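You operate a simulated robot arm through the tools that you are given. There is no shell and no other tool.

You are at the controls of a simulated robot arm. One attempt, no reset.

## Task
Take the yellow slab and cell TWO's board out of the floor.
Fine: Clip and catch swung aside; slab and board lie on the deck; the other slab stays clipped in. Hands unhurt; nothing dropped, spilt, damaged or left on.

The check looks at the end state, three seconds after you hand in, the way a careful person would. Anything else that was tipped, shoved, dropped, spilled or broken makes it a failure.

## Robot
A 7-joint arm with a two-finger parallel gripper, fixed in place. Base frame: the origin is on the floor under the middle of its stand, x ahead of it, y to its left, z up. Lengths are in cm, angles in degrees, forces in N, time in s.
It reaches about 137.2 cm from its shoulder. Its first joint turns from -149.0 to 149.0 degrees. Payload 3.43 kg.
Tool frame: the origin (TCP) lies between the finger pads and is the grasp point; the fingertips stand 3 cm ahead of it; z points along the fingers, y is the line along which they close. The gripper opens to 9.4 cm. The fingers are 2.8 cm wide and 1 cm thick; the gripper's body (5 by 9.6 cm) begins 5.5 cm behind the TCP.
Orientation is that of the tool frame in the base frame, as a unit quaternion [x, y, z, w]. With the fingers straight down and closing along the base's y, the tool's x points along the base's -x, its y along +y and its z along -z.

## Interface
- The arm moves only by the tool send_rows. Its argument "increments" is text: rows parted by semicolons, each of 7 numbers parted by spaces: the shift along the tool's x, y, z in units of 30 mm (1.0 is 30 mm), then the turn, a rotation vector about the tool's x, y, z in units of 5 degrees (1.0 is 5 degrees), then the finger opening in cm, from 0 to 9.4. In form: x y z rx ry rz claw; .... A call has 1 to 20 rows; each row shifts and turns the commanded pose from where the row before left it, along the tool's axes as they then stand. A call with a number of a shift or a turn outside -1 to 1 is refused whole. Rows are played at 5 a second. More than 5 cm and 8.6 degrees between two rows, or a gripper value outside its range, and nothing of the call is played. Where a pose cannot be reached the arm comes as near as it can. A force on the tool above 40 N (or 10 N above the force at the start of the call, whichever is more), or a blocked arm, ends the call early, and 0.2 s more pass. The fingers move at their own pace (about 4.5 cm/s each) and stop on an object; they squeeze with about 21 N. The grip force told is the motor's: it shows also when the fingers shut on nothing. Time passes only in rows, and 0.2 s behind the last, so rows that do not move let the fingers close. It gives the time, the measured TCP pose, the force on the tool (base axes), the opening and the grip force at its end, in the units of the frame above (readings bear some noise), with the torque about the TCP (base axes, N m) and any sound that the robot's microphone picked up, and new pictures: "views" is both (left out), scene, wrist or none.
- Cameras (640 x 400 px; columns grow to the right, rows downward): "scene" is fixed at [21.92, -64.96, 118.02]; the picture's right is [-0.21, -0.98, 0.00], its down [-0.92, 0.20, -0.33] and it looks along [0.32, -0.07, -0.94] (base axes); focal length 274 px, centre (320, 200). "wrist" rides on the gripper at [7.6, 1.4, -10.3] in the tool frame; the picture's right is [-0.18, 0.98, 0.00], its down [-0.75, -0.14, -0.64] and it looks along [-0.63, -0.12, 0.77] (tool axes); focal length 243 px, centre (320, 200). There is no depth. A picture from a camera that has moved, and an enlarged one, comes with that camera's place and axes in the base frame and with its lens.
- zoom(camera, box): a new picture of the part [left, top, right, bottom] of that camera's present view, enlarged. It takes no simulated time.
- sign_off(): hands the job in; it is judged then, once.

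Places have to be worked out from the pictures, the camera data and where the tool is seen. Open the gripper and draw the arm clear of the work before you hand the job in, unless the task says otherwise.

The tools are called after ">>>" as name(argument=value, ...) on one line, values as JSON. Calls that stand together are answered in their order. send_rows: Moves the arm, as the interface text tells. Its arguments: {"type":"object","properties":{"increments":{"type":"string"},"views":{"type":"string","enum":["both","scene","wrist","none"]}},"required":["increments"]} The other tools are called the same way: zoom (camera, box) takes an enlarged picture of a part of a camera's view; sign_off () hands the job in.

At the start:

```text
time: 0.0
ee_pos: [53.57, -47.27, 79.93]
ee_rot: [0.001, 1.0, 0.0, 0.0]
wrist_force: [-0.1, 0.5, -1.0]
ft_torque: [0.0, 0.02, 0.01]
grip_width: 9.4
grasp_force: 0.1
```

scene: 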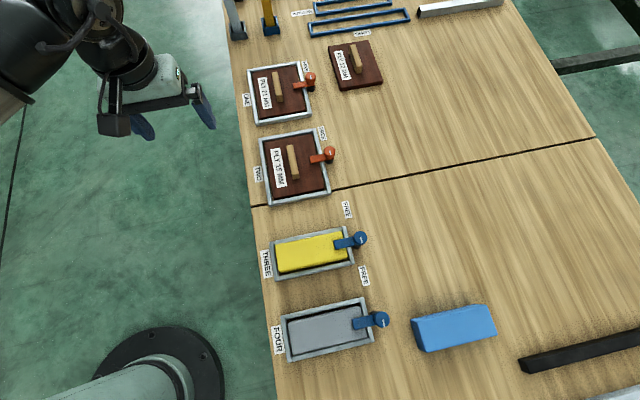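
wrist: 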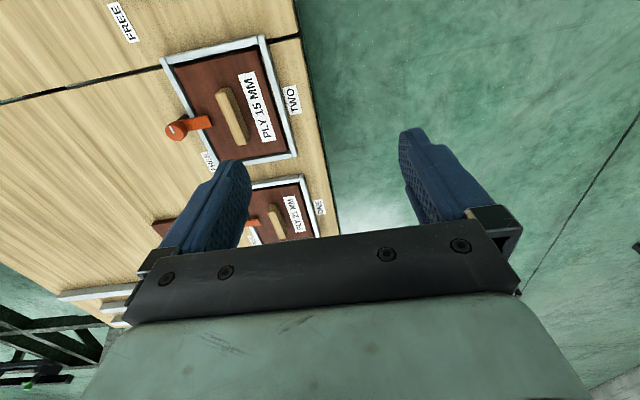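

The pictures show four cells on a bench with red and blue swing clips, a yellow slab in cell THREE and the PLY 15 MM board in cell TWO. I'll zoom in on these before moving.

>>> zoom(camera="scene", box=[240, 110, 400, 210])

>>> zoom(camera="scene", box=[240, 190, 400, 290])

>>> zoom(camera="scene", box=[240, 270, 400, 370])

>>> zoom(camera="scene", box=[220, 0, 420, 125])

>>> zoom(camera="wrist", box=[100, 0, 340, 150])

```text
4.00 times, centred on (320, 160) of scene
camera zoom: at [21.92, -64.96, 118.02], right [-0.21, -0.98, 0.0], down [-0.92, 0.2, -0.33], along [0.32, -0.07, -0.94], focal length 1095 px, centre (320, 360)
```

zoom: 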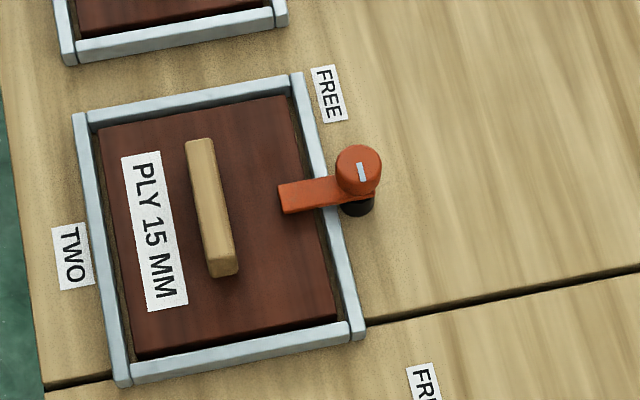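

```text
4.00 times, centred on (320, 240) of scene
camera zoom: at [21.92, -64.96, 118.02], right [-0.21, -0.98, 0.0], down [-0.92, 0.2, -0.33], along [0.32, -0.07, -0.94], focal length 1095 px, centre (320, 40)
```

zoom: 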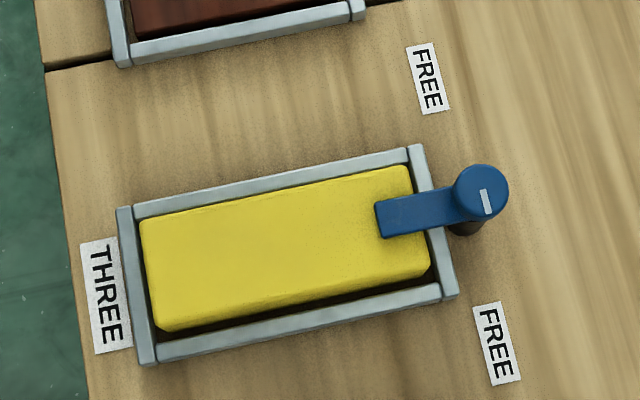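

```text
4.00 times, centred on (320, 320) of scene
camera zoom: at [21.92, -64.96, 118.02], right [-0.21, -0.98, 0.0], down [-0.92, 0.2, -0.33], along [0.32, -0.07, -0.94], focal length 1095 px, centre (320, -280)
```

zoom: 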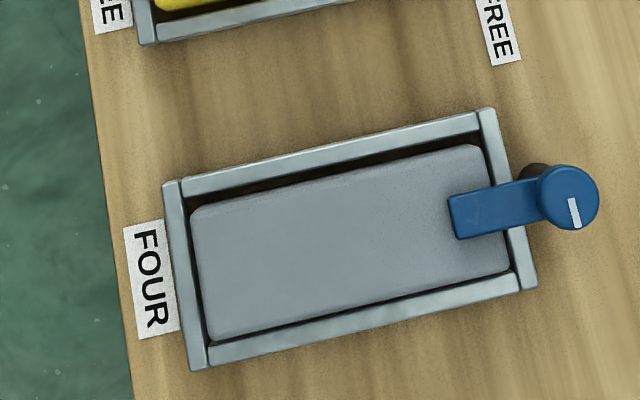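

```text
3.20 times, centred on (320, 62) of scene
camera zoom: at [21.92, -64.96, 118.02], right [-0.21, -0.98, 0.0], down [-0.92, 0.2, -0.33], along [0.32, -0.07, -0.94], focal length 876 px, centre (320, 640)
```

zoom: 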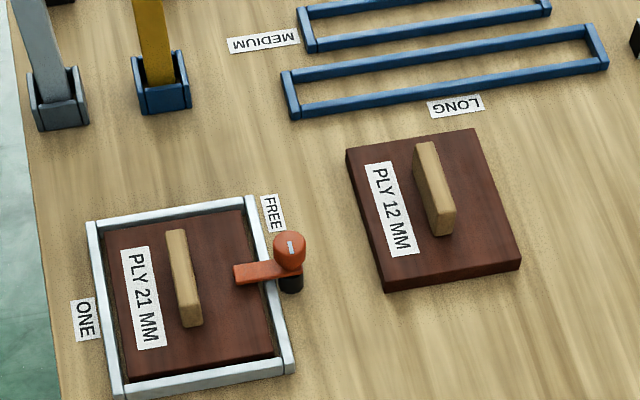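

```text
2.67 times, centred on (220, 75) of wrist
camera zoom: at [45.93, -46.0, 90.24], right [0.18, 0.98, 0.0], down [0.75, -0.14, 0.64], along [0.63, -0.12, -0.77], focal length 647 px, centre (587, 533)
```

zoom: 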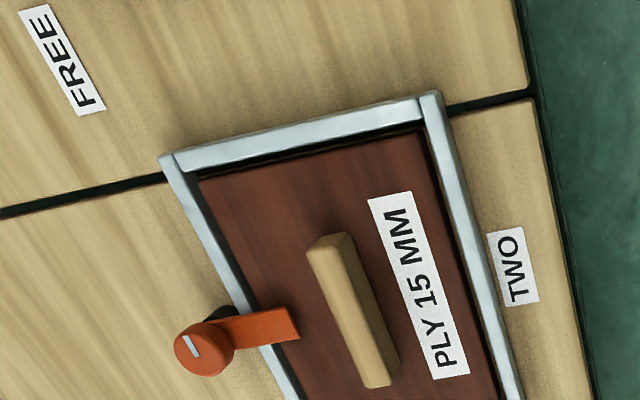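

Triangulating the two views gives a deck height of about z=42. The board TWO handle is near (59.5, -65, 46.7), and the red knob is near (59.5, -76) with its top at about z=48.7. Each FREE label lies on the +x side of its knob, so the levers swing from +y to +x. I'll move closer above TWO with closed fingers for a better look.

>>> send_rows(increments="-0.05 -0.82 0.6 0 0 0 0; -0.05 -0.82 0.6 0 0 0 0; -0.05 -0.82 0.6 0 0 0 0; -0.05 -0.82 0.6 0 0 0 0; -0.05 -0.82 0.6 0 0 0 0; -0.05 -0.82 0.6 0 0 0 0; -0.05 -0.82 0.6 0 0 0 0; -0.05 -0.82 0.6 0 0 0 0; -0.05 -0.82 0.6 0 0 0 0; -0.05 -0.82 0.6 0 0 0 0; 0 0 0 0 0 0 0", views="both")

```text
time: 2.4
ee_pos: [55.02, -72.02, 62.07]
ee_rot: [0.0, 1.0, 0.0, 0.0]
wrist_force: [0.4, -0.6, -0.2]
ft_torque: [-0.02, 0.0, 0.02]
grip_width: 0.02
grasp_force: 20.7
camera wrist: at [47.46, -70.63, 72.28], right [0.18, 0.98, 0.0], down [0.75, -0.14, 0.64], along [0.63, -0.12, -0.77], focal length 243 px, centre (320, 200)
```

scene: 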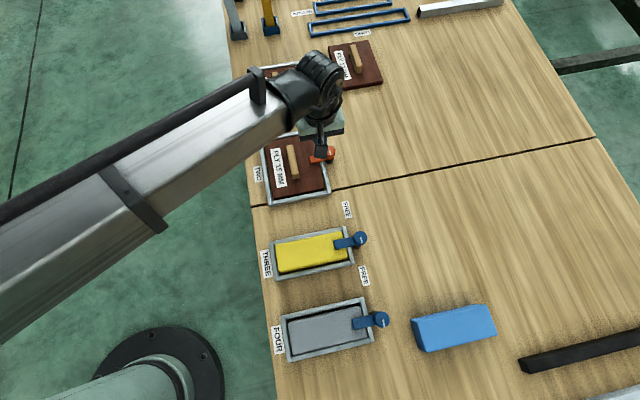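
wrist: 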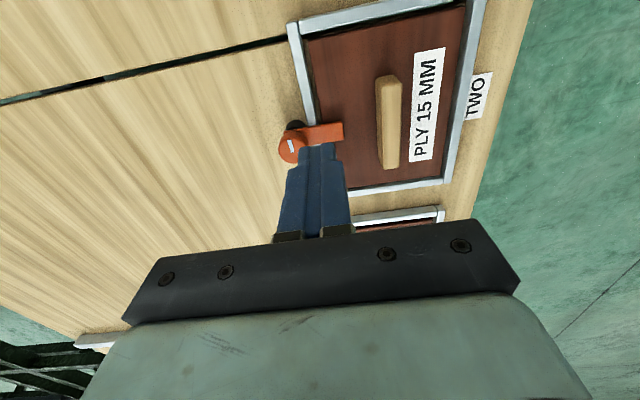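

The wrist camera now shows the catch close up. I'll zoom to measure the lever, knob and handle.

>>> zoom(camera="wrist", box=[240, 0, 496, 160])

>>> zoom(camera="wrist", box=[256, 100, 384, 180])

>>> zoom(camera="scene", box=[256, 110, 384, 190])

```text
2.50 times, centred on (368, 80) of wrist
camera zoom: at [47.46, -70.63, 72.28], right [0.18, 0.98, 0.0], down [0.75, -0.14, 0.64], along [0.63, -0.12, -0.77], focal length 606 px, centre (200, 500)
```

zoom: 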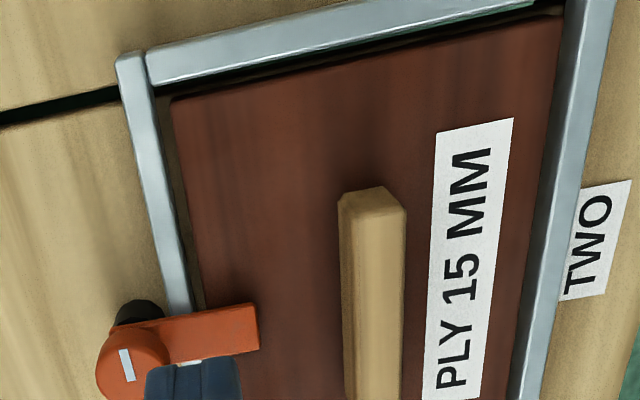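

```text
5.00 times, centred on (320, 140) of wrist
camera zoom: at [47.46, -70.63, 72.28], right [0.18, 0.98, 0.0], down [0.75, -0.14, 0.64], along [0.63, -0.12, -0.77], focal length 1213 px, centre (320, 500)
```

zoom: 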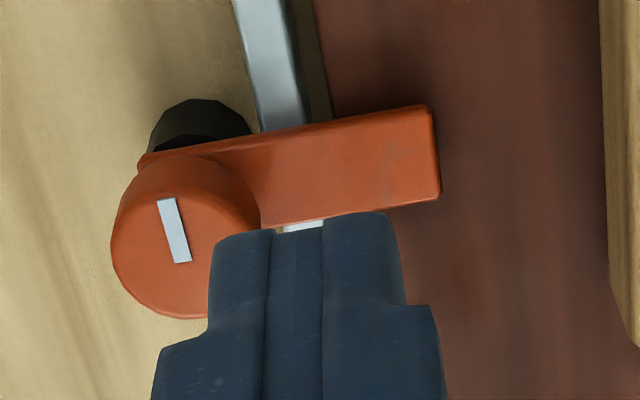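

```text
5.00 times, centred on (320, 150) of scene
camera zoom: at [21.92, -64.96, 118.02], right [-0.21, -0.98, 0.0], down [-0.92, 0.2, -0.33], along [0.32, -0.07, -0.94], focal length 1369 px, centre (320, 450)
```

zoom: 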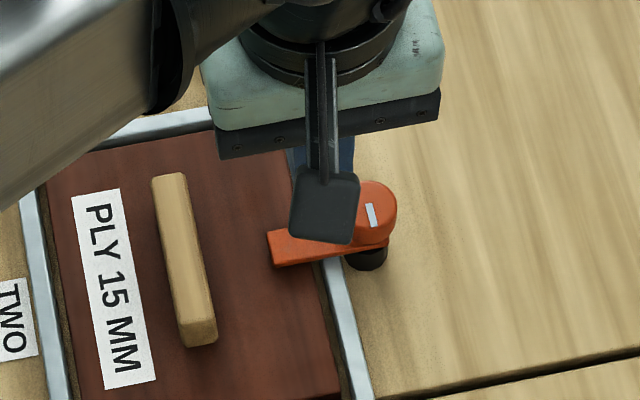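

I'll zoom in further to gauge the lever's thickness and the gap under it.

>>> zoom(camera="wrist", box=[276, 112, 356, 162])

>>> zoom(camera="scene", box=[300, 135, 348, 165])

>>> zoom(camera="scene", box=[320, 220, 384, 260])

>>> zoom(camera="scene", box=[340, 295, 404, 335])

```text
8.00 times, centred on (316, 137) of wrist
camera zoom: at [47.46, -70.63, 72.28], right [0.18, 0.98, 0.0], down [0.75, -0.14, 0.64], along [0.63, -0.12, -0.77], focal length 1941 px, centre (352, 704)
```

zoom: 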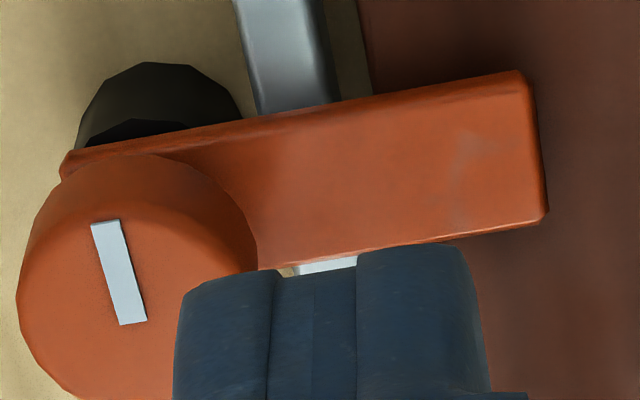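

```text
13.33 times, centred on (324, 150) of scene
camera zoom: at [21.92, -64.96, 118.02], right [-0.21, -0.98, 0.0], down [-0.92, 0.2, -0.33], along [0.32, -0.07, -0.94], focal length 3650 px, centre (267, 867)
```

zoom: 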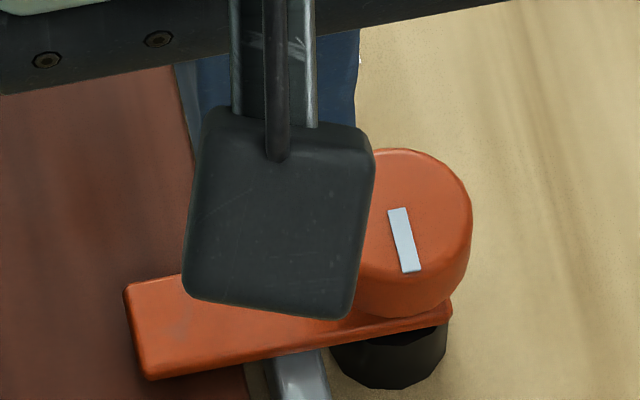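

```text
10.00 times, centred on (352, 240) of scene
camera zoom: at [21.92, -64.96, 118.02], right [-0.21, -0.98, 0.0], down [-0.92, 0.2, -0.33], along [0.32, -0.07, -0.94], focal length 2737 px, centre (0, -200)
```

zoom: 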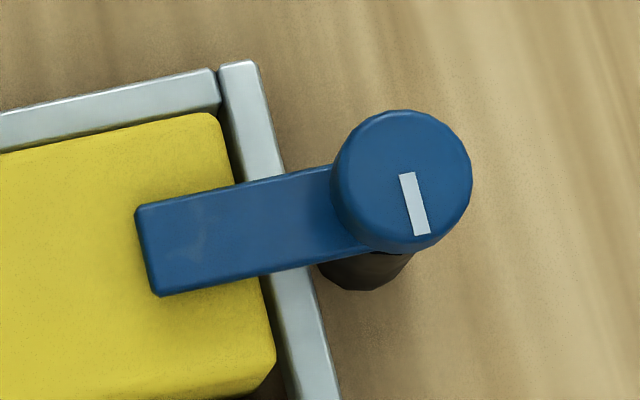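

```text
10.00 times, centred on (372, 315) of scene
camera zoom: at [21.92, -64.96, 118.02], right [-0.21, -0.98, 0.0], down [-0.92, 0.2, -0.33], along [0.32, -0.07, -0.94], focal length 2737 px, centre (-200, -950)
```

zoom: 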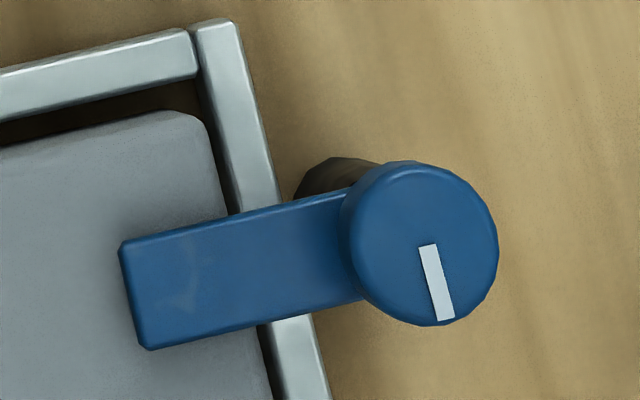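

The measurements so far: the red knob axis is near (59.5, -76), the knob is about 3.3 cm in diameter with its top at z≈48, and the lever plate's top is at about 44.6. I'll grip the knob from above and twist it 90° clockwise toward FREE. First I'll hover above it with the fingers open to check alignment.

>>> send_rows(increments="-0.3 -0.28 0.3 0 0 0 6; -0.3 -0.28 0.4 0 0 0 6; -0.3 -0.28 0.4 0 0 0 6; -0.3 -0.28 0.4 0 0 0 6; -0.3 -0.2 0.5 0 0 0 6; 0 0 0 0 0 0 6; 0 0 0 0 0 0 6", views="both")

```text
time: 4.0
ee_pos: [59.51, -75.98, 56.06]
ee_rot: [0.0, 1.0, -0.001, 0.0]
wrist_force: [-0.3, -0.8, -0.4]
ft_torque: [-0.03, -0.02, 0.0]
grip_width: 5.98
grasp_force: 0.0
camera wrist: at [51.95, -74.59, 66.26], right [0.18, 0.98, 0.0], down [0.75, -0.14, 0.64], along [0.63, -0.12, -0.77], focal length 243 px, centre (320, 200)
```

scene: 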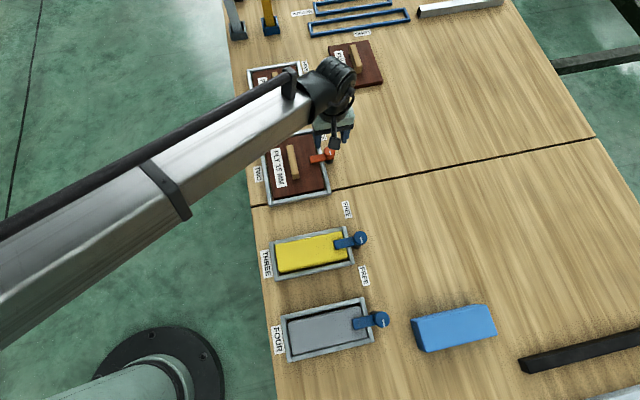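
wrist: 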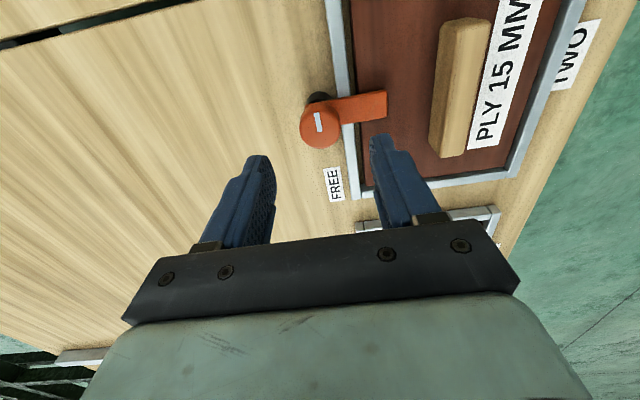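

>>> zoom(camera="wrist", box=[272, 75, 400, 155])

>>> zoom(camera="scene", box=[300, 125, 364, 165])

```text
5.00 times, centred on (336, 115) of wrist
camera zoom: at [51.95, -74.59, 66.26], right [0.18, 0.98, 0.0], down [0.75, -0.14, 0.64], along [0.63, -0.12, -0.77], focal length 1213 px, centre (240, 625)
```

zoom: 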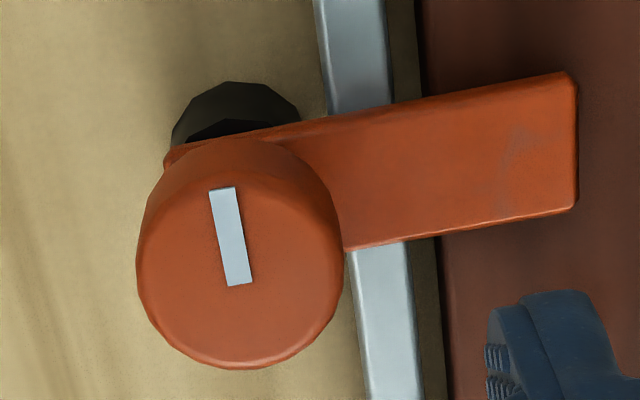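

```text
10.00 times, centred on (332, 145) of scene
camera zoom: at [21.92, -64.96, 118.02], right [-0.21, -0.98, 0.0], down [-0.92, 0.2, -0.33], along [0.32, -0.07, -0.94], focal length 2737 px, centre (200, 750)
```

zoom: 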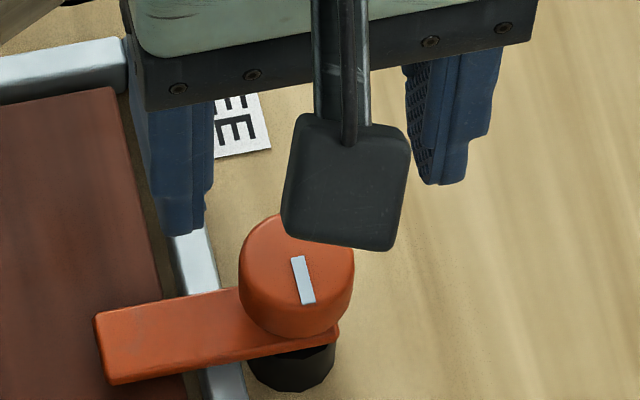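

Knob centre works out at (59.7, -76.0), knob top at 47.85 and lever top at 44.65. I'll descend to TCP z≈48.4, which puts the fingertips at about 45.4, just over the lever plate. Then I'll close on the knob.

>>> send_rows(increments="-0.05 0 0.5 0 0 0 6; 0 0 0.6 0 0 0 6; 0 0 0.6 0 0 0 6; 0 0 0.5 0 0 0 6; 0 0 0.35 0 0 0 6; 0 0 0 0 0 0 6", views="both")

```text
time: 5.4
ee_pos: [59.67, -75.91, 48.18]
ee_rot: [0.0, 1.0, 0.0, -0.001]
wrist_force: [-0.1, 0.0, 0.2]
ft_torque: [-0.02, -0.01, 0.01]
grip_width: 6.02
grasp_force: 0.2
camera wrist: at [52.02, -74.52, 58.49], right [0.18, 0.98, 0.0], down [0.75, -0.14, 0.64], along [0.63, -0.12, -0.77], focal length 243 px, centre (320, 200)
```

scene: 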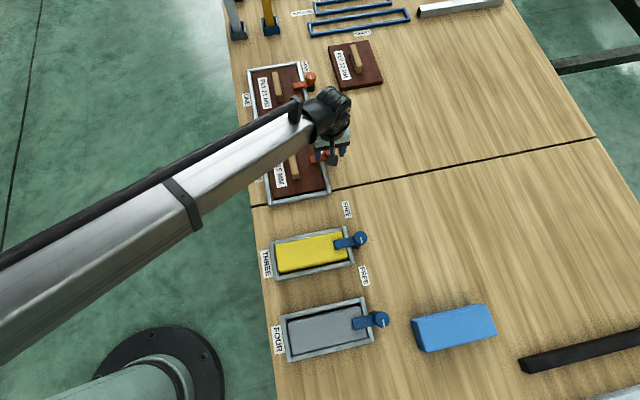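
wrist: 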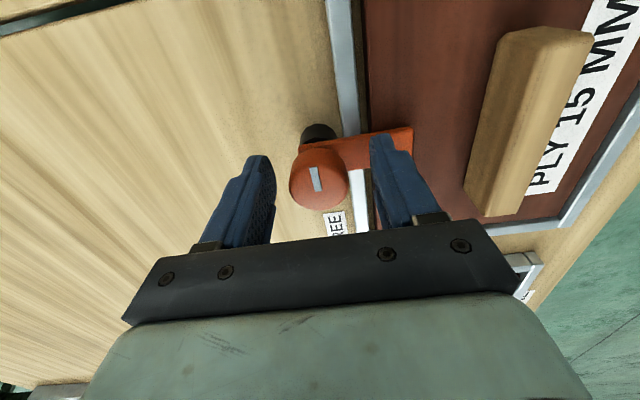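

The knob sits centred between the fingers, with no contact force. Closing on it now.

>>> send_rows(increments="0 0 0 0 0 0 3.6; 0 0 0 0 0 0 3; 0 0 0 0 0 0 2; 0 0 0 0 0 0 2; 0 0 0 0 0 0 2", views="wrist")

```text
time: 6.6
ee_pos: [59.54, -76.16, 48.12]
ee_rot: [0.0, 1.0, -0.002, 0.0]
wrist_force: [-1.0, -19.0, -2.3]
ft_torque: [-0.38, -0.01, -0.07]
grip_width: 3.34
grasp_force: 44.5
camera wrist: at [52.02, -74.65, 58.49], right [0.18, 0.98, 0.0], down [0.75, -0.14, 0.64], along [0.63, -0.12, -0.77], focal length 243 px, centre (320, 200)
```

wrist: 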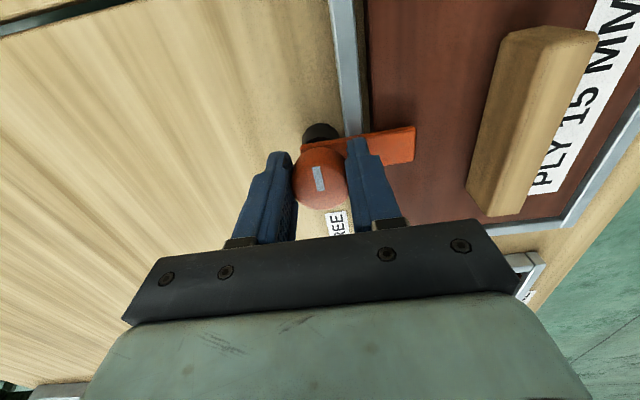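

The grip is on (3.34 cm), but there is a -19 N side load along y, so the knob is slightly further to -y. I'll re-centre by 2–3 mm.

>>> send_rows(increments="0 -0.04 0 0 0 0 2; 0 -0.04 0 0 0 0 2; 0 0 0 0 0 0 2", views="none")

```text
time: 7.4
ee_pos: [59.64, -76.17, 48.25]
ee_rot: [0.0, 1.0, 0.002, -0.002]
wrist_force: [-5.5, -4.7, -4.3]
ft_torque: [-0.12, -0.55, -0.04]
grip_width: 3.35
grasp_force: 45.3
```

The load is now small. I'll start the twist with 20° about tool z (clockwise from above) and check the response.

>>> send_rows(increments="0 0 0 0 0 0.5 2; 0 0 0 0 0 0.5 2; 0 0 0 0 0 1 2; 0 0 0 0 0 1 2; 0 0 0 0 0 1 2; 0 0 0 0 0 0 2", views="both")

```text
time: 8.8
ee_pos: [59.58, -75.89, 48.32]
ee_rot: [0.175, 0.985, 0.001, -0.001]
wrist_force: [-11.3, 24.7, -10.8]
ft_torque: [0.08, -0.5, 0.11]
grip_width: 3.34
grasp_force: 45.1
camera wrist: at [53.02, -72.07, 58.54], right [0.51, 0.86, 0.0], down [0.66, -0.39, 0.64], along [0.55, -0.32, -0.77], focal length 243 px, centre (320, 200)
```

scene: 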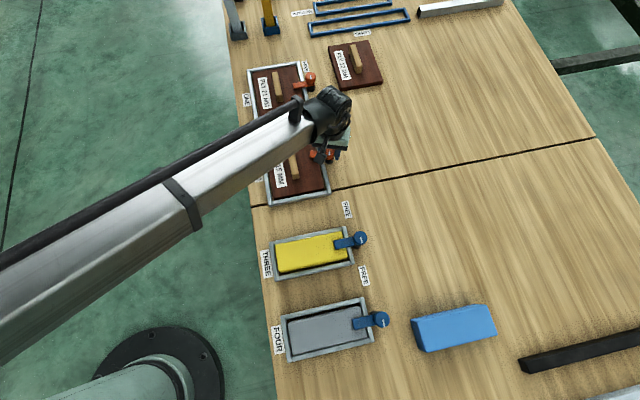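
wrist: 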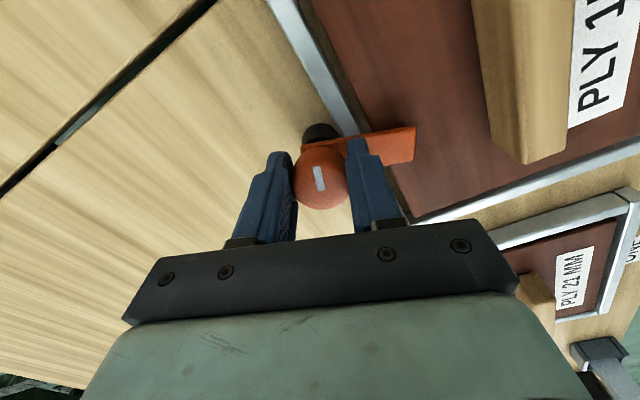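

The lever is turning with the knob, since the catch keeps its place relative to the gripper while the frame rotates. A side load of about 25 N in +y has built up, so I'll relax the command that way before continuing.

>>> send_rows(increments="0.025 0.035 0 0 0 0 2; 0.025 0.035 0 0 0 0 2; 0 0 0 0 0 0 2", views="none")

```text
time: 9.6
ee_pos: [59.7, -75.9, 48.33]
ee_rot: [0.173, 0.985, 0.001, -0.001]
wrist_force: [-3.5, 13.0, -13.1]
ft_torque: [0.76, 1.27, 0.01]
grip_width: 3.35
grasp_force: 45.0
```

>>> send_rows(increments="0.02 0.05 0.03 0 0 0 2; 0 0 0.03 0 0 1 2; 0 0 0 0 0 1 2; 0 0 0 0 0 1 2; 0 0 0 0 0 0 2", views="none")

```text
time: 10.8
ee_pos: [59.61, -75.9, 48.32]
ee_rot: [0.302, 0.953, 0.0, 0.002]
wrist_force: [0.1, -2.9, 13.9]
ft_torque: [-0.15, -0.03, -0.01]
grip_width: 3.33
grasp_force: 45.2
```

Lateral load is now near zero and yaw is about 35°. I'll ease z up by about 1 mm and keep twisting.

>>> send_rows(increments="0 0 -0.03 0 0 1 2; 0 0 0 0 0 1 2; 0 0 0 0 0 1 2; 0 0 0 0 0 1 2; 0 0 0 0 0 0 2", views="none")

```text
time: 12.0
ee_pos: [59.72, -75.81, 48.16]
ee_rot: [0.462, 0.887, 0.0, 0.001]
wrist_force: [18.1, 1.7, 8.5]
ft_torque: [-0.33, -0.64, 0.04]
grip_width: 3.34
grasp_force: 45.3
```

>>> send_rows(increments="-0.03 0.055 -0.015 0 0 0 2; 0 0 0 0 0 1 2; 0 0 0 0 0 1 2; 0 0 0 0 0 1 2; 0 0 0 0 0 0 2", views="wrist")

```text
time: 13.2
ee_pos: [59.9, -75.69, 48.36]
ee_rot: [0.574, 0.819, 0.001, 0.001]
wrist_force: [23.8, -2.6, 4.5]
ft_torque: [0.69, -0.11, 0.09]
grip_width: 3.31
grasp_force: 45.1
camera wrist: at [58.63, -68.08, 58.51], right [0.99, 0.16, 0.0], down [0.12, -0.76, 0.64], along [0.11, -0.63, -0.77], focal length 243 px, centre (320, 200)
```

wrist: 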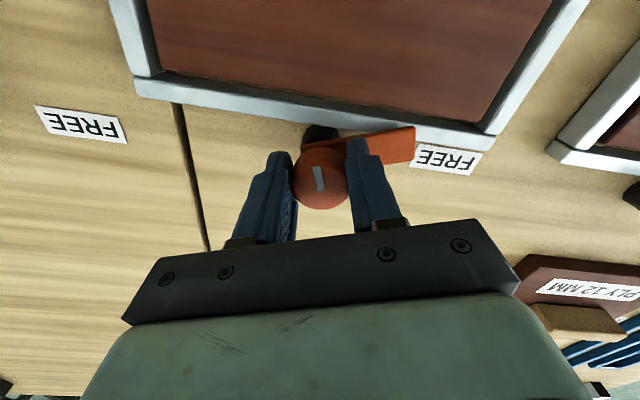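

The catch has swung about 70° and is nearly over FREE. I'll relieve the x load and finish the last 20°.

>>> send_rows(increments="-0.035 0.075 0 0 0 0 2; 0 0.02 0 0 0 1 2; 0 0.02 0 0 0 1 2; 0 0.02 0 0 0 1 2; 0 0.02 0 0 0 0.8 2; 0 0 0 0 0 0 2", views="both")

```text
time: 14.6
ee_pos: [59.91, -75.76, 48.32]
ee_rot: [0.702, 0.712, -0.001, -0.002]
wrist_force: [-18.1, 8.0, -3.5]
ft_torque: [0.74, 0.58, -0.11]
grip_width: 3.36
grasp_force: 45.3
camera wrist: at [61.4, -68.09, 58.52], right [0.99, -0.17, 0.0], down [-0.13, -0.76, 0.64], along [-0.11, -0.63, -0.77], focal length 243 px, centre (320, 200)
```

scene: 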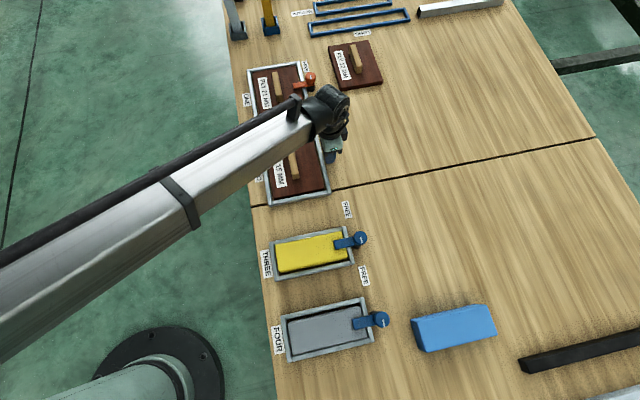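
wrist: 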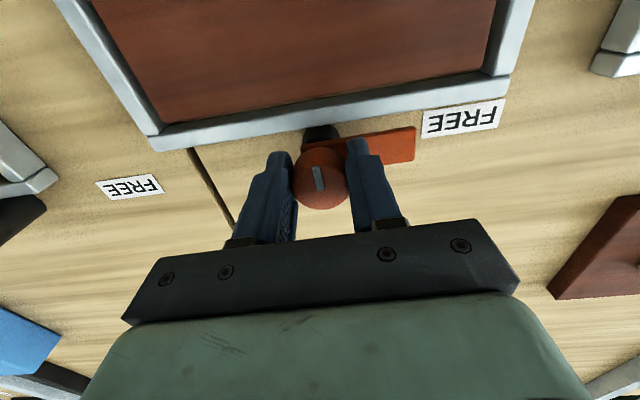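

The catch now points at FREE, at 89°. I'll open the fingers, lift straight up, and shift toward the board's handle.

>>> send_rows(increments="0 0 0 0 0 0 6; 0 0 0 0 0 0 6; 0 0 0 0 0 0 6; 0 0 -0.5 0 0 0 6; 0 0 -0.8 0 0 0 6; 0 0 -0.9 0 0 0 6; 0 0 -0.9 0 0 0 6; 0 0 -0.9 0 0 0 6; 0.7 0 0 0 0 0 6; 0.8 0 0 0 0 0 6; 0.8 0 0 0 0 0 6; 0.7 0 0 0 0 0 6; 0.5 0 0 0 0 0 6; 0 0 0 0 0 0 6", views="both")

>>> send_rows(increments="0 0 0 0 0 -1 6; 0 0 0 0 0 -1 6; 0 0 0 0 0 -1 6; 0 0 0 0 0 -1 6; 0 0 0 0 0 -1 6; 0 0 0 0 0 -1 6; 0 0 0 0 0 -1 6; 0 0 0 0 0 -1 6; 0 0 0 0 0 -1 6; 0 0 0 0 0 -1 6; 0 0 0 0 0 -1 6; 0 0 0 0 0 -1 6; 0 0 0 0 0 -1 6; 0 0 0 0 0 -1 6; 0 0 0 0 0 -1 6; 0 0 0 0 0 -1 6; 0 0 0 0 0 -1 6; 0 0 0 0 0 -0.8 6; 0 0 0 0 0 0 6", views="both")

```text
time: 17.6
ee_pos: [60.06, -65.13, 60.37]
ee_rot: [0.701, 0.713, 0.0, 0.0]
wrist_force: [0.3, -0.3, 0.9]
ft_torque: [-0.01, 0.01, 0.02]
grip_width: 6.02
grasp_force: 0.1
camera wrist: at [61.41, -57.55, 70.53], right [0.99, -0.17, 0.0], down [-0.13, -0.76, 0.64], along [-0.11, -0.63, -0.77], focal length 243 px, centre (320, 200)
```

scene: 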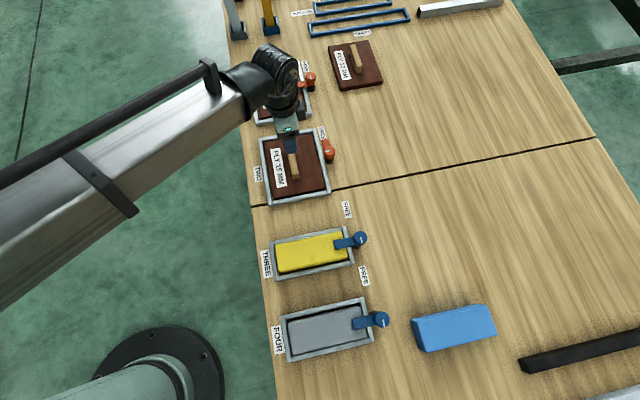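
wrist: 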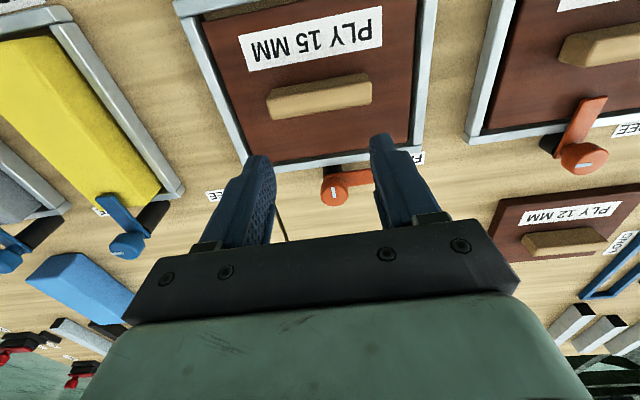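

```text
time: 21.6
ee_pos: [60.05, -65.4, 60.25]
ee_rot: [-0.001, 1.0, 0.0, 0.0]
wrist_force: [0.7, 0.2, -0.6]
ft_torque: [0.02, 0.04, -0.04]
grip_width: 5.98
grasp_force: 0.2
camera wrist: at [52.51, -63.86, 70.55], right [0.18, 0.98, 0.0], down [0.75, -0.14, 0.64], along [0.63, -0.12, -0.77], focal length 243 px, centre (320, 200)
```

scene: 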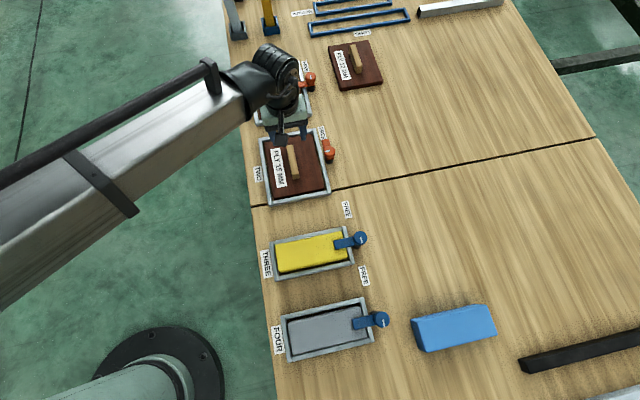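
wrist: 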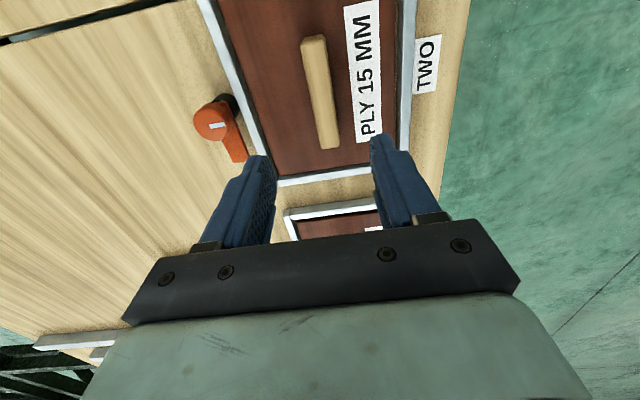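

The red catch now points to FREE, clear of the board. Next I'll zoom on the handle to place the grip.

>>> zoom(camera="wrist", box=[190, 0, 446, 160])

>>> zoom(camera="scene", box=[250, 120, 346, 180])

```text
2.50 times, centred on (318, 80) of wrist
camera zoom: at [52.51, -63.86, 70.55], right [0.18, 0.98, 0.0], down [0.75, -0.14, 0.64], along [0.63, -0.12, -0.77], focal length 606 px, centre (325, 500)
```

zoom: 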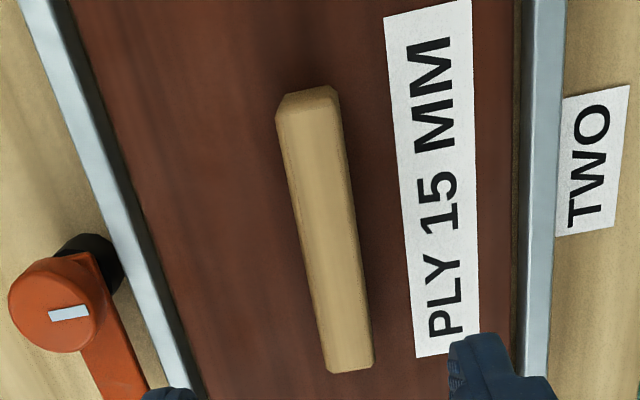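

```text
6.67 times, centred on (298, 150) of scene
camera zoom: at [21.92, -64.96, 118.02], right [-0.21, -0.98, 0.0], down [-0.92, 0.2, -0.33], along [0.32, -0.07, -0.94], focal length 1825 px, centre (467, 533)
```

zoom: 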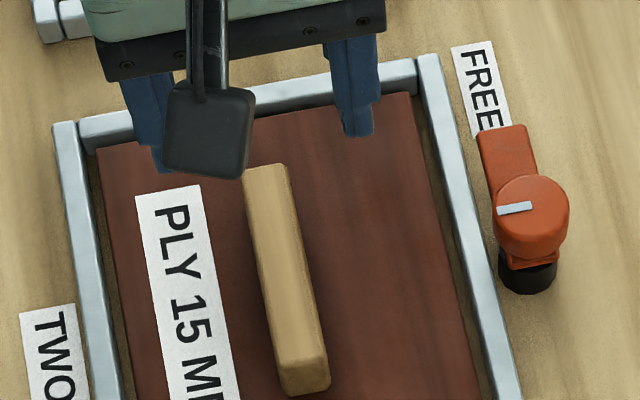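

Handle measures about 2 cm wide and 9.5 cm long, centred near (60.05, -65.1), with its top at about 46.4 and the board face at about 43.3. I'll descend around it with the fingertips stopping at about z=44.

>>> send_rows(increments="0 0.08 0.6 0 0 0 6; 0 0 0.7 0 0 0 6; 0 0 0.7 0 0 0 6; 0 0 0.7 0 0 0 6; 0 0 0.7 0 0 0 6; 0 0 0.6 0 0 0 5; 0 0 0.4 0 0 0 5; 0 0 0 0 0 0 5", views="both")

```text
time: 23.4
ee_pos: [59.99, -64.92, 47.01]
ee_rot: [0.0, 1.0, 0.0, 0.0]
wrist_force: [-0.4, 0.5, 1.6]
ft_torque: [0.0, 0.02, -0.04]
grip_width: 4.99
grasp_force: 0.0
camera wrist: at [52.47, -63.58, 57.31], right [0.18, 0.98, 0.0], down [0.75, -0.14, 0.64], along [0.63, -0.12, -0.77], focal length 243 px, centre (320, 200)
```

scene: 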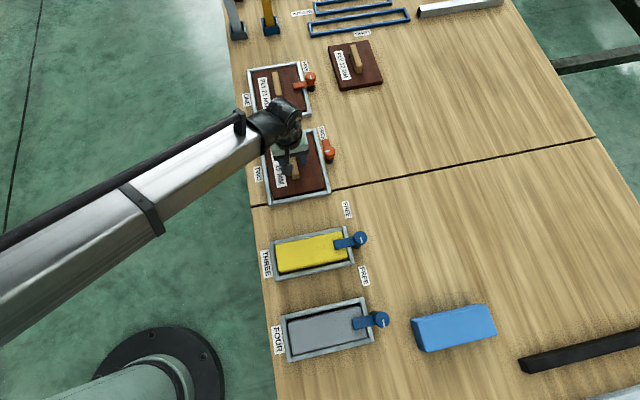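
wrist: 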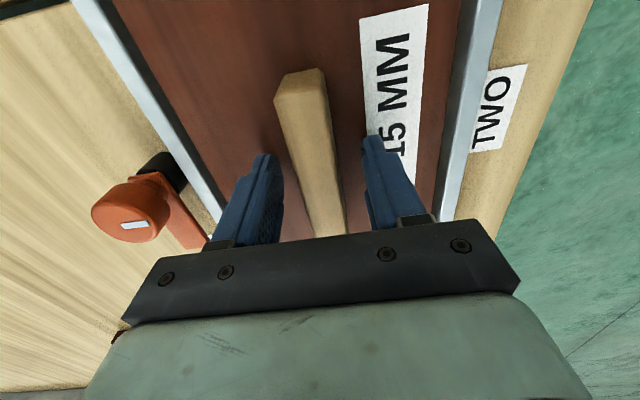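

The fingers straddle the handle with no contact. Closing on it now.

>>> send_rows(increments="0 0 0 0 0 0 3; 0 0 0 0 0 0 2; 0 0 0 0 0 0 1; 0 0 0 0 0 0 0.5; 0 0 0 0 0 0 0.5", views="wrist")

```text
time: 24.6
ee_pos: [59.99, -65.0, 47.04]
ee_rot: [-0.001, 1.0, 0.0, 0.0]
wrist_force: [-1.0, -0.3, -0.1]
ft_torque: [-0.01, -0.05, -0.02]
grip_width: 2.63
grasp_force: 20.5
camera wrist: at [52.47, -63.58, 57.33], right [0.18, 0.98, 0.0], down [0.75, -0.14, 0.64], along [0.63, -0.12, -0.77], focal length 243 px, centre (320, 200)
```

wrist: 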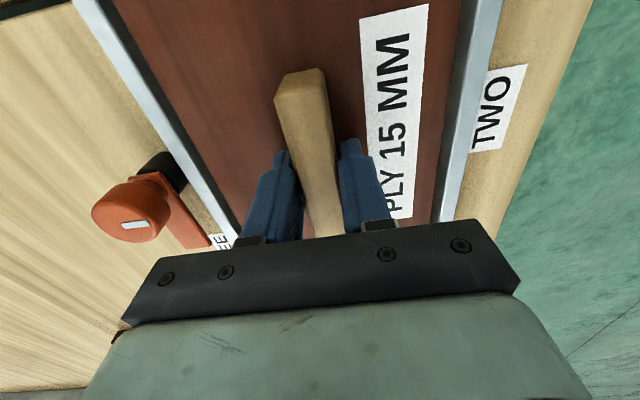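

The handle is gripped at 2.63 cm with no side load. I'll lift slowly by 2 cm and watch the force for any snag.

>>> send_rows(increments="0 0 -0.1 0 0 0 0.5; 0 0 -0.15 0 0 0 0.5; 0 0 -0.2 0 0 0 0.5; 0 0 -0.2 0 0 0 0.5; 0 0 0 0 0 0 0.5", views="both")

```text
time: 25.8
ee_pos: [59.99, -64.97, 49.04]
ee_rot: [0.001, 1.0, 0.0, 0.001]
wrist_force: [0.6, -1.0, 2.7]
ft_torque: [0.03, 0.11, 0.03]
grip_width: 2.17
grasp_force: 21.7
camera wrist: at [52.44, -63.59, 59.27], right [0.18, 0.98, 0.0], down [0.75, -0.14, 0.64], along [0.63, -0.12, -0.77], focal length 243 px, centre (320, 200)
```

scene: 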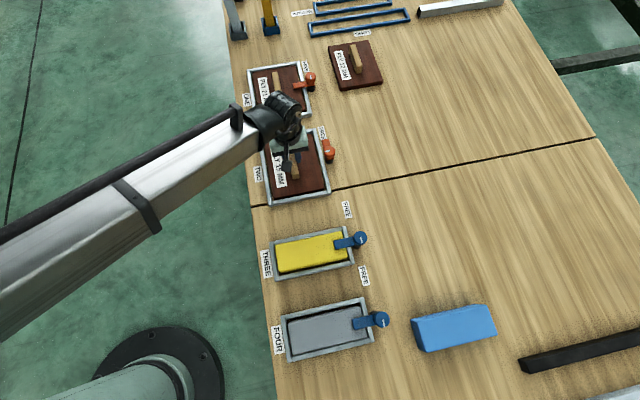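
wrist: 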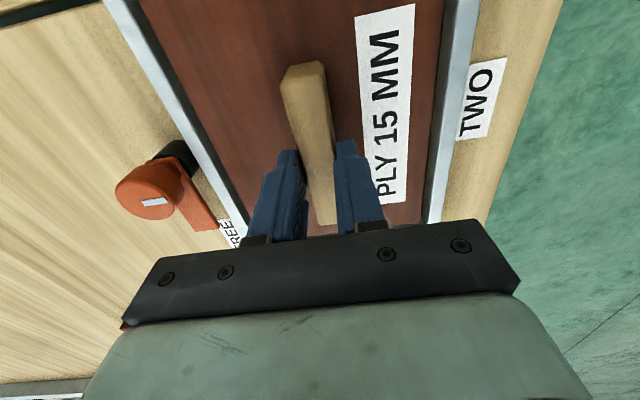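

The opening shrank from 2.63 to 2.17 cm while lifting and the tool carries no load, so the fingers may have slid up the handle. I'll look closely.

>>> zoom(camera="wrist", box=[220, 40, 412, 160])

>>> zoom(camera="wrist", box=[256, 120, 384, 240])

>>> zoom(camera="scene", box=[250, 130, 346, 210])

```text
3.33 times, centred on (316, 100) of wrist
camera zoom: at [52.44, -63.59, 59.27], right [0.18, 0.98, 0.0], down [0.75, -0.14, 0.64], along [0.63, -0.12, -0.77], focal length 809 px, centre (333, 533)
```

zoom: 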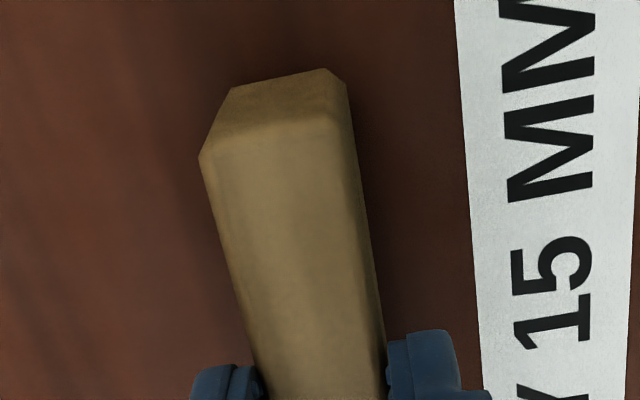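

```text
3.33 times, centred on (320, 180) of wrist
camera zoom: at [52.44, -63.59, 59.27], right [0.18, 0.98, 0.0], down [0.75, -0.14, 0.64], along [0.63, -0.12, -0.77], focal length 809 px, centre (320, 267)
```

zoom: 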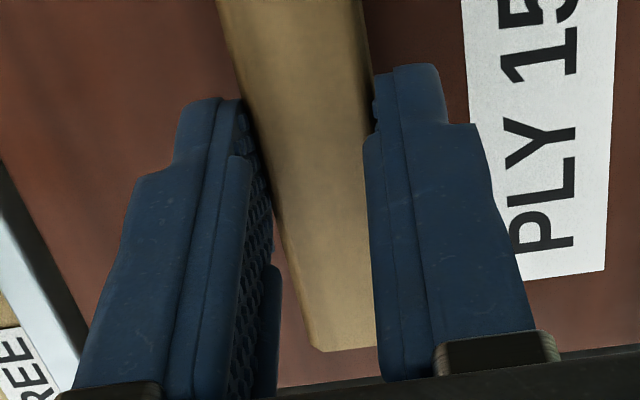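

```text
5.00 times, centred on (298, 170) of scene
camera zoom: at [21.92, -64.96, 118.02], right [-0.21, -0.98, 0.0], down [-0.92, 0.2, -0.33], along [0.32, -0.07, -0.94], focal length 1369 px, centre (430, 350)
```

zoom: 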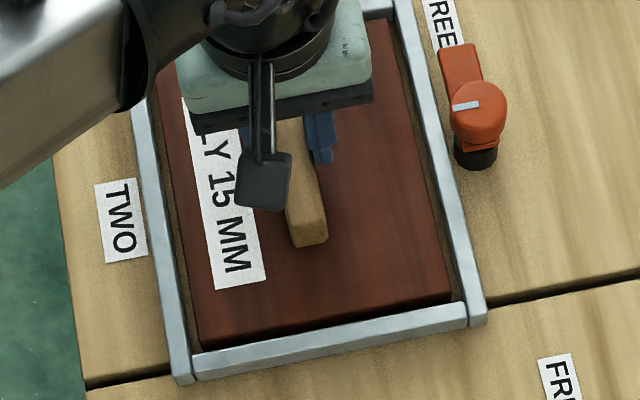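

The board did not rise. The handle's full width is 2.63 cm with bevelled top edges, so the fingers slipped up onto the bevel. I'll reopen, go about 5 mm deeper than before, and re-grip.

>>> send_rows(increments="0 0 0 0 0 0 5; 0 0 0 0 0 0 5; 0 0 0.3 0 0 0 5; 0 0 0.3 0 0 0 5; 0 0 0.15 0 0 0 5; 0 0 0.04 0 0 0 5; 0 0 0 0 0 0 5", views="wrist")

```text
time: 27.4
ee_pos: [60.1, -65.0, 46.75]
ee_rot: [0.0, 1.0, 0.0, 0.001]
wrist_force: [-1.7, -1.4, 8.3]
ft_torque: [0.18, 0.07, 0.02]
grip_width: 4.97
grasp_force: 0.2
camera wrist: at [52.52, -63.57, 57.05], right [0.18, 0.98, 0.0], down [0.75, -0.14, 0.64], along [0.63, -0.12, -0.77], focal length 243 px, centre (320, 200)
```

wrist: 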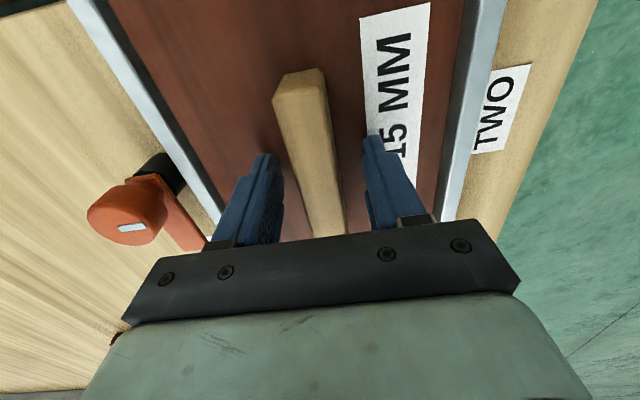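

A z reaction of 8 N shows the fingertips are touching the board face (z≈43.8). I'll back off 1 mm, grip, and lift only a few millimetres to read the load.

>>> send_rows(increments="0 0 -0.04 0 0 0 4; 0 0 0 0 0 0 2; 0 0 0 0 0 0 1; 0 0 0 0 0 0 0; 0 0 0 0 0 0 0; 0 0 0 0 0 0 0", views="none")

>>> send_rows(increments="0 0 -0.04 0 0 0 0; 0 0 -0.04 0 0 0 0; 0 0 0 0 0 0 0", views="none")

```text
time: 28.8
ee_pos: [60.1, -65.1, 46.88]
ee_rot: [0.0, 1.0, 0.0, 0.0]
wrist_force: [-0.1, -0.4, 0.2]
ft_torque: [-0.02, -0.03, 0.0]
grip_width: 2.61
grasp_force: 21.3
```

```text
time: 29.6
ee_pos: [60.15, -64.98, 47.09]
ee_rot: [0.0, 1.0, 0.001, -0.001]
wrist_force: [0.8, -0.1, -2.8]
ft_torque: [-0.01, -0.01, 0.03]
grip_width: 2.63
grasp_force: 21.3
```

>>> send_rows(increments="0 0 -0.04 0 0 0 0; 0 0 -0.04 0 0 0 0; 0 0 0 0 0 0 0", views="none")

>>> send_rows(increments="0 0 -0.04 0 0 0 0; 0 0 -0.04 0 0 0 0; 0 0 0 0 0 0 0", views="wrist")

```text
time: 30.4
ee_pos: [60.12, -65.07, 47.33]
ee_rot: [0.0, 1.0, 0.0, 0.0]
wrist_force: [-0.7, 0.1, -2.6]
ft_torque: [0.02, -0.01, 0.01]
grip_width: 2.62
grasp_force: 21.0
```

```text
time: 31.2
ee_pos: [60.18, -65.04, 47.52]
ee_rot: [0.0, 1.0, 0.0, 0.0]
wrist_force: [-0.3, 0.2, -3.5]
ft_torque: [0.03, 0.03, 0.0]
grip_width: 2.64
grasp_force: 20.9
camera wrist: at [52.51, -63.57, 57.78], right [0.18, 0.98, 0.0], down [0.75, -0.14, 0.64], along [0.63, -0.12, -0.77], focal length 243 px, centre (320, 200)
```

wrist: 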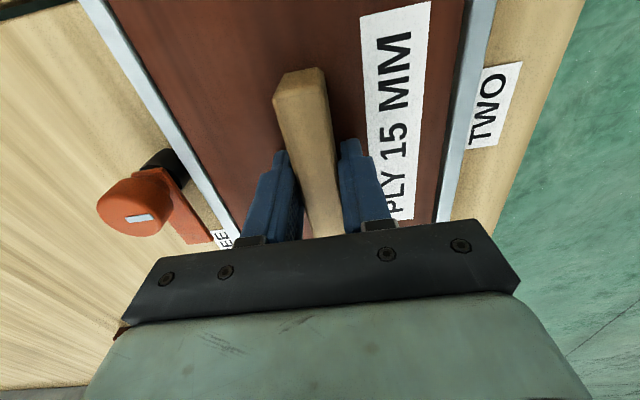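

The board is now rising with the fingers (handle steady in view) at about 3 N of load. I'll keep lifting gently and monitor.

>>> send_rows(increments="0 0 -0.05 0 0 0 0; 0 0 -0.05 0 0 0 0; 0 0 -0.05 0 0 0 0; 0 0 -0.05 0 0 0 0; 0 0 0 0 0 0 0", views="wrist")

```text
time: 32.4
ee_pos: [60.11, -65.05, 48.04]
ee_rot: [0.0, 1.0, 0.0, 0.001]
wrist_force: [0.1, 0.3, -3.8]
ft_torque: [0.01, 0.02, -0.01]
grip_width: 2.63
grasp_force: 20.6
camera wrist: at [52.51, -63.6, 58.39], right [0.18, 0.98, 0.0], down [0.75, -0.14, 0.64], along [0.63, -0.12, -0.77], focal length 243 px, centre (320, 200)
```

wrist: 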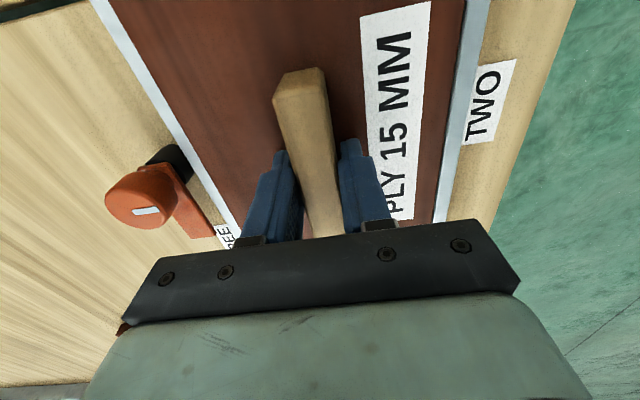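

The board is out of its recess and moving with the gripper, with the width steady at 2.63. I'll continue raising it gently, high enough to clear the 48 cm knob.

>>> send_rows(increments="0 0 -0.1 0 0 0 0; 0 0 -0.15 0 0 0 0; 0 0 -0.2 0 0 0 0; 0 0 -0.25 0 0 0 0; 0 0 -0.3 0 0 0 0; 0 0 -0.3 0 0 0 0; 0 0 -0.3 0 0 0 0; 0 0 -0.3 0 0 0 0; 0 0 -0.3 0 0 0 0; 0 0 -0.3 0 0 0 0; 0 0 -0.3 0 0 0 0; 0 0 -0.3 0 0 0 0; 0 0 -0.3 0 0 0 0; 0 0 -0.2 0 0 0 0; 0 0 -0.1 0 0 0 0; 0 0 0 0 0 0 0", views="both")

```text
time: 35.8
ee_pos: [60.04, -64.98, 59.22]
ee_rot: [0.0, 1.0, 0.0, 0.0]
wrist_force: [-0.7, -0.6, -2.9]
ft_torque: [0.0, 0.0, 0.0]
grip_width: 2.62
grasp_force: 21.3
camera wrist: at [52.48, -63.58, 69.47], right [0.18, 0.98, 0.0], down [0.75, -0.14, 0.64], along [0.63, -0.12, -0.77], focal length 243 px, centre (320, 200)
```

scene: 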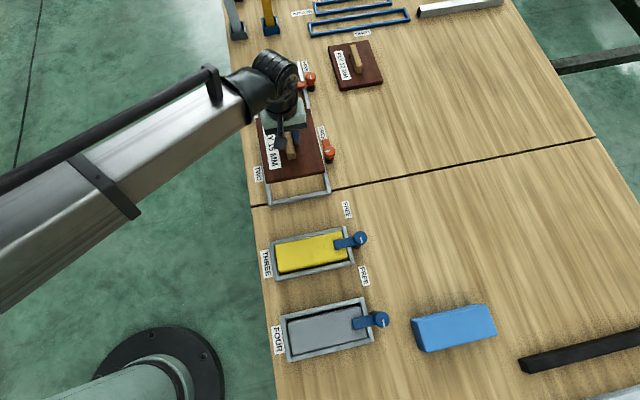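
wrist: 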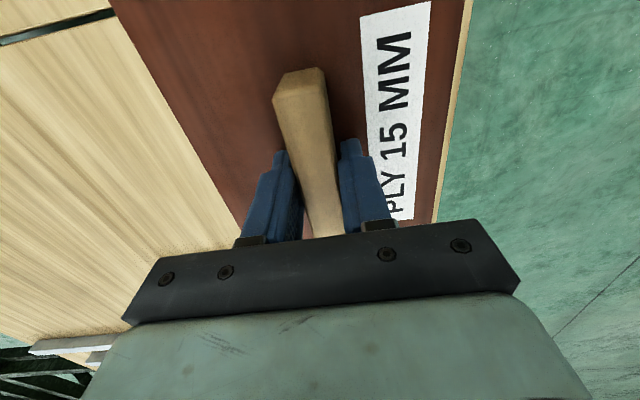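

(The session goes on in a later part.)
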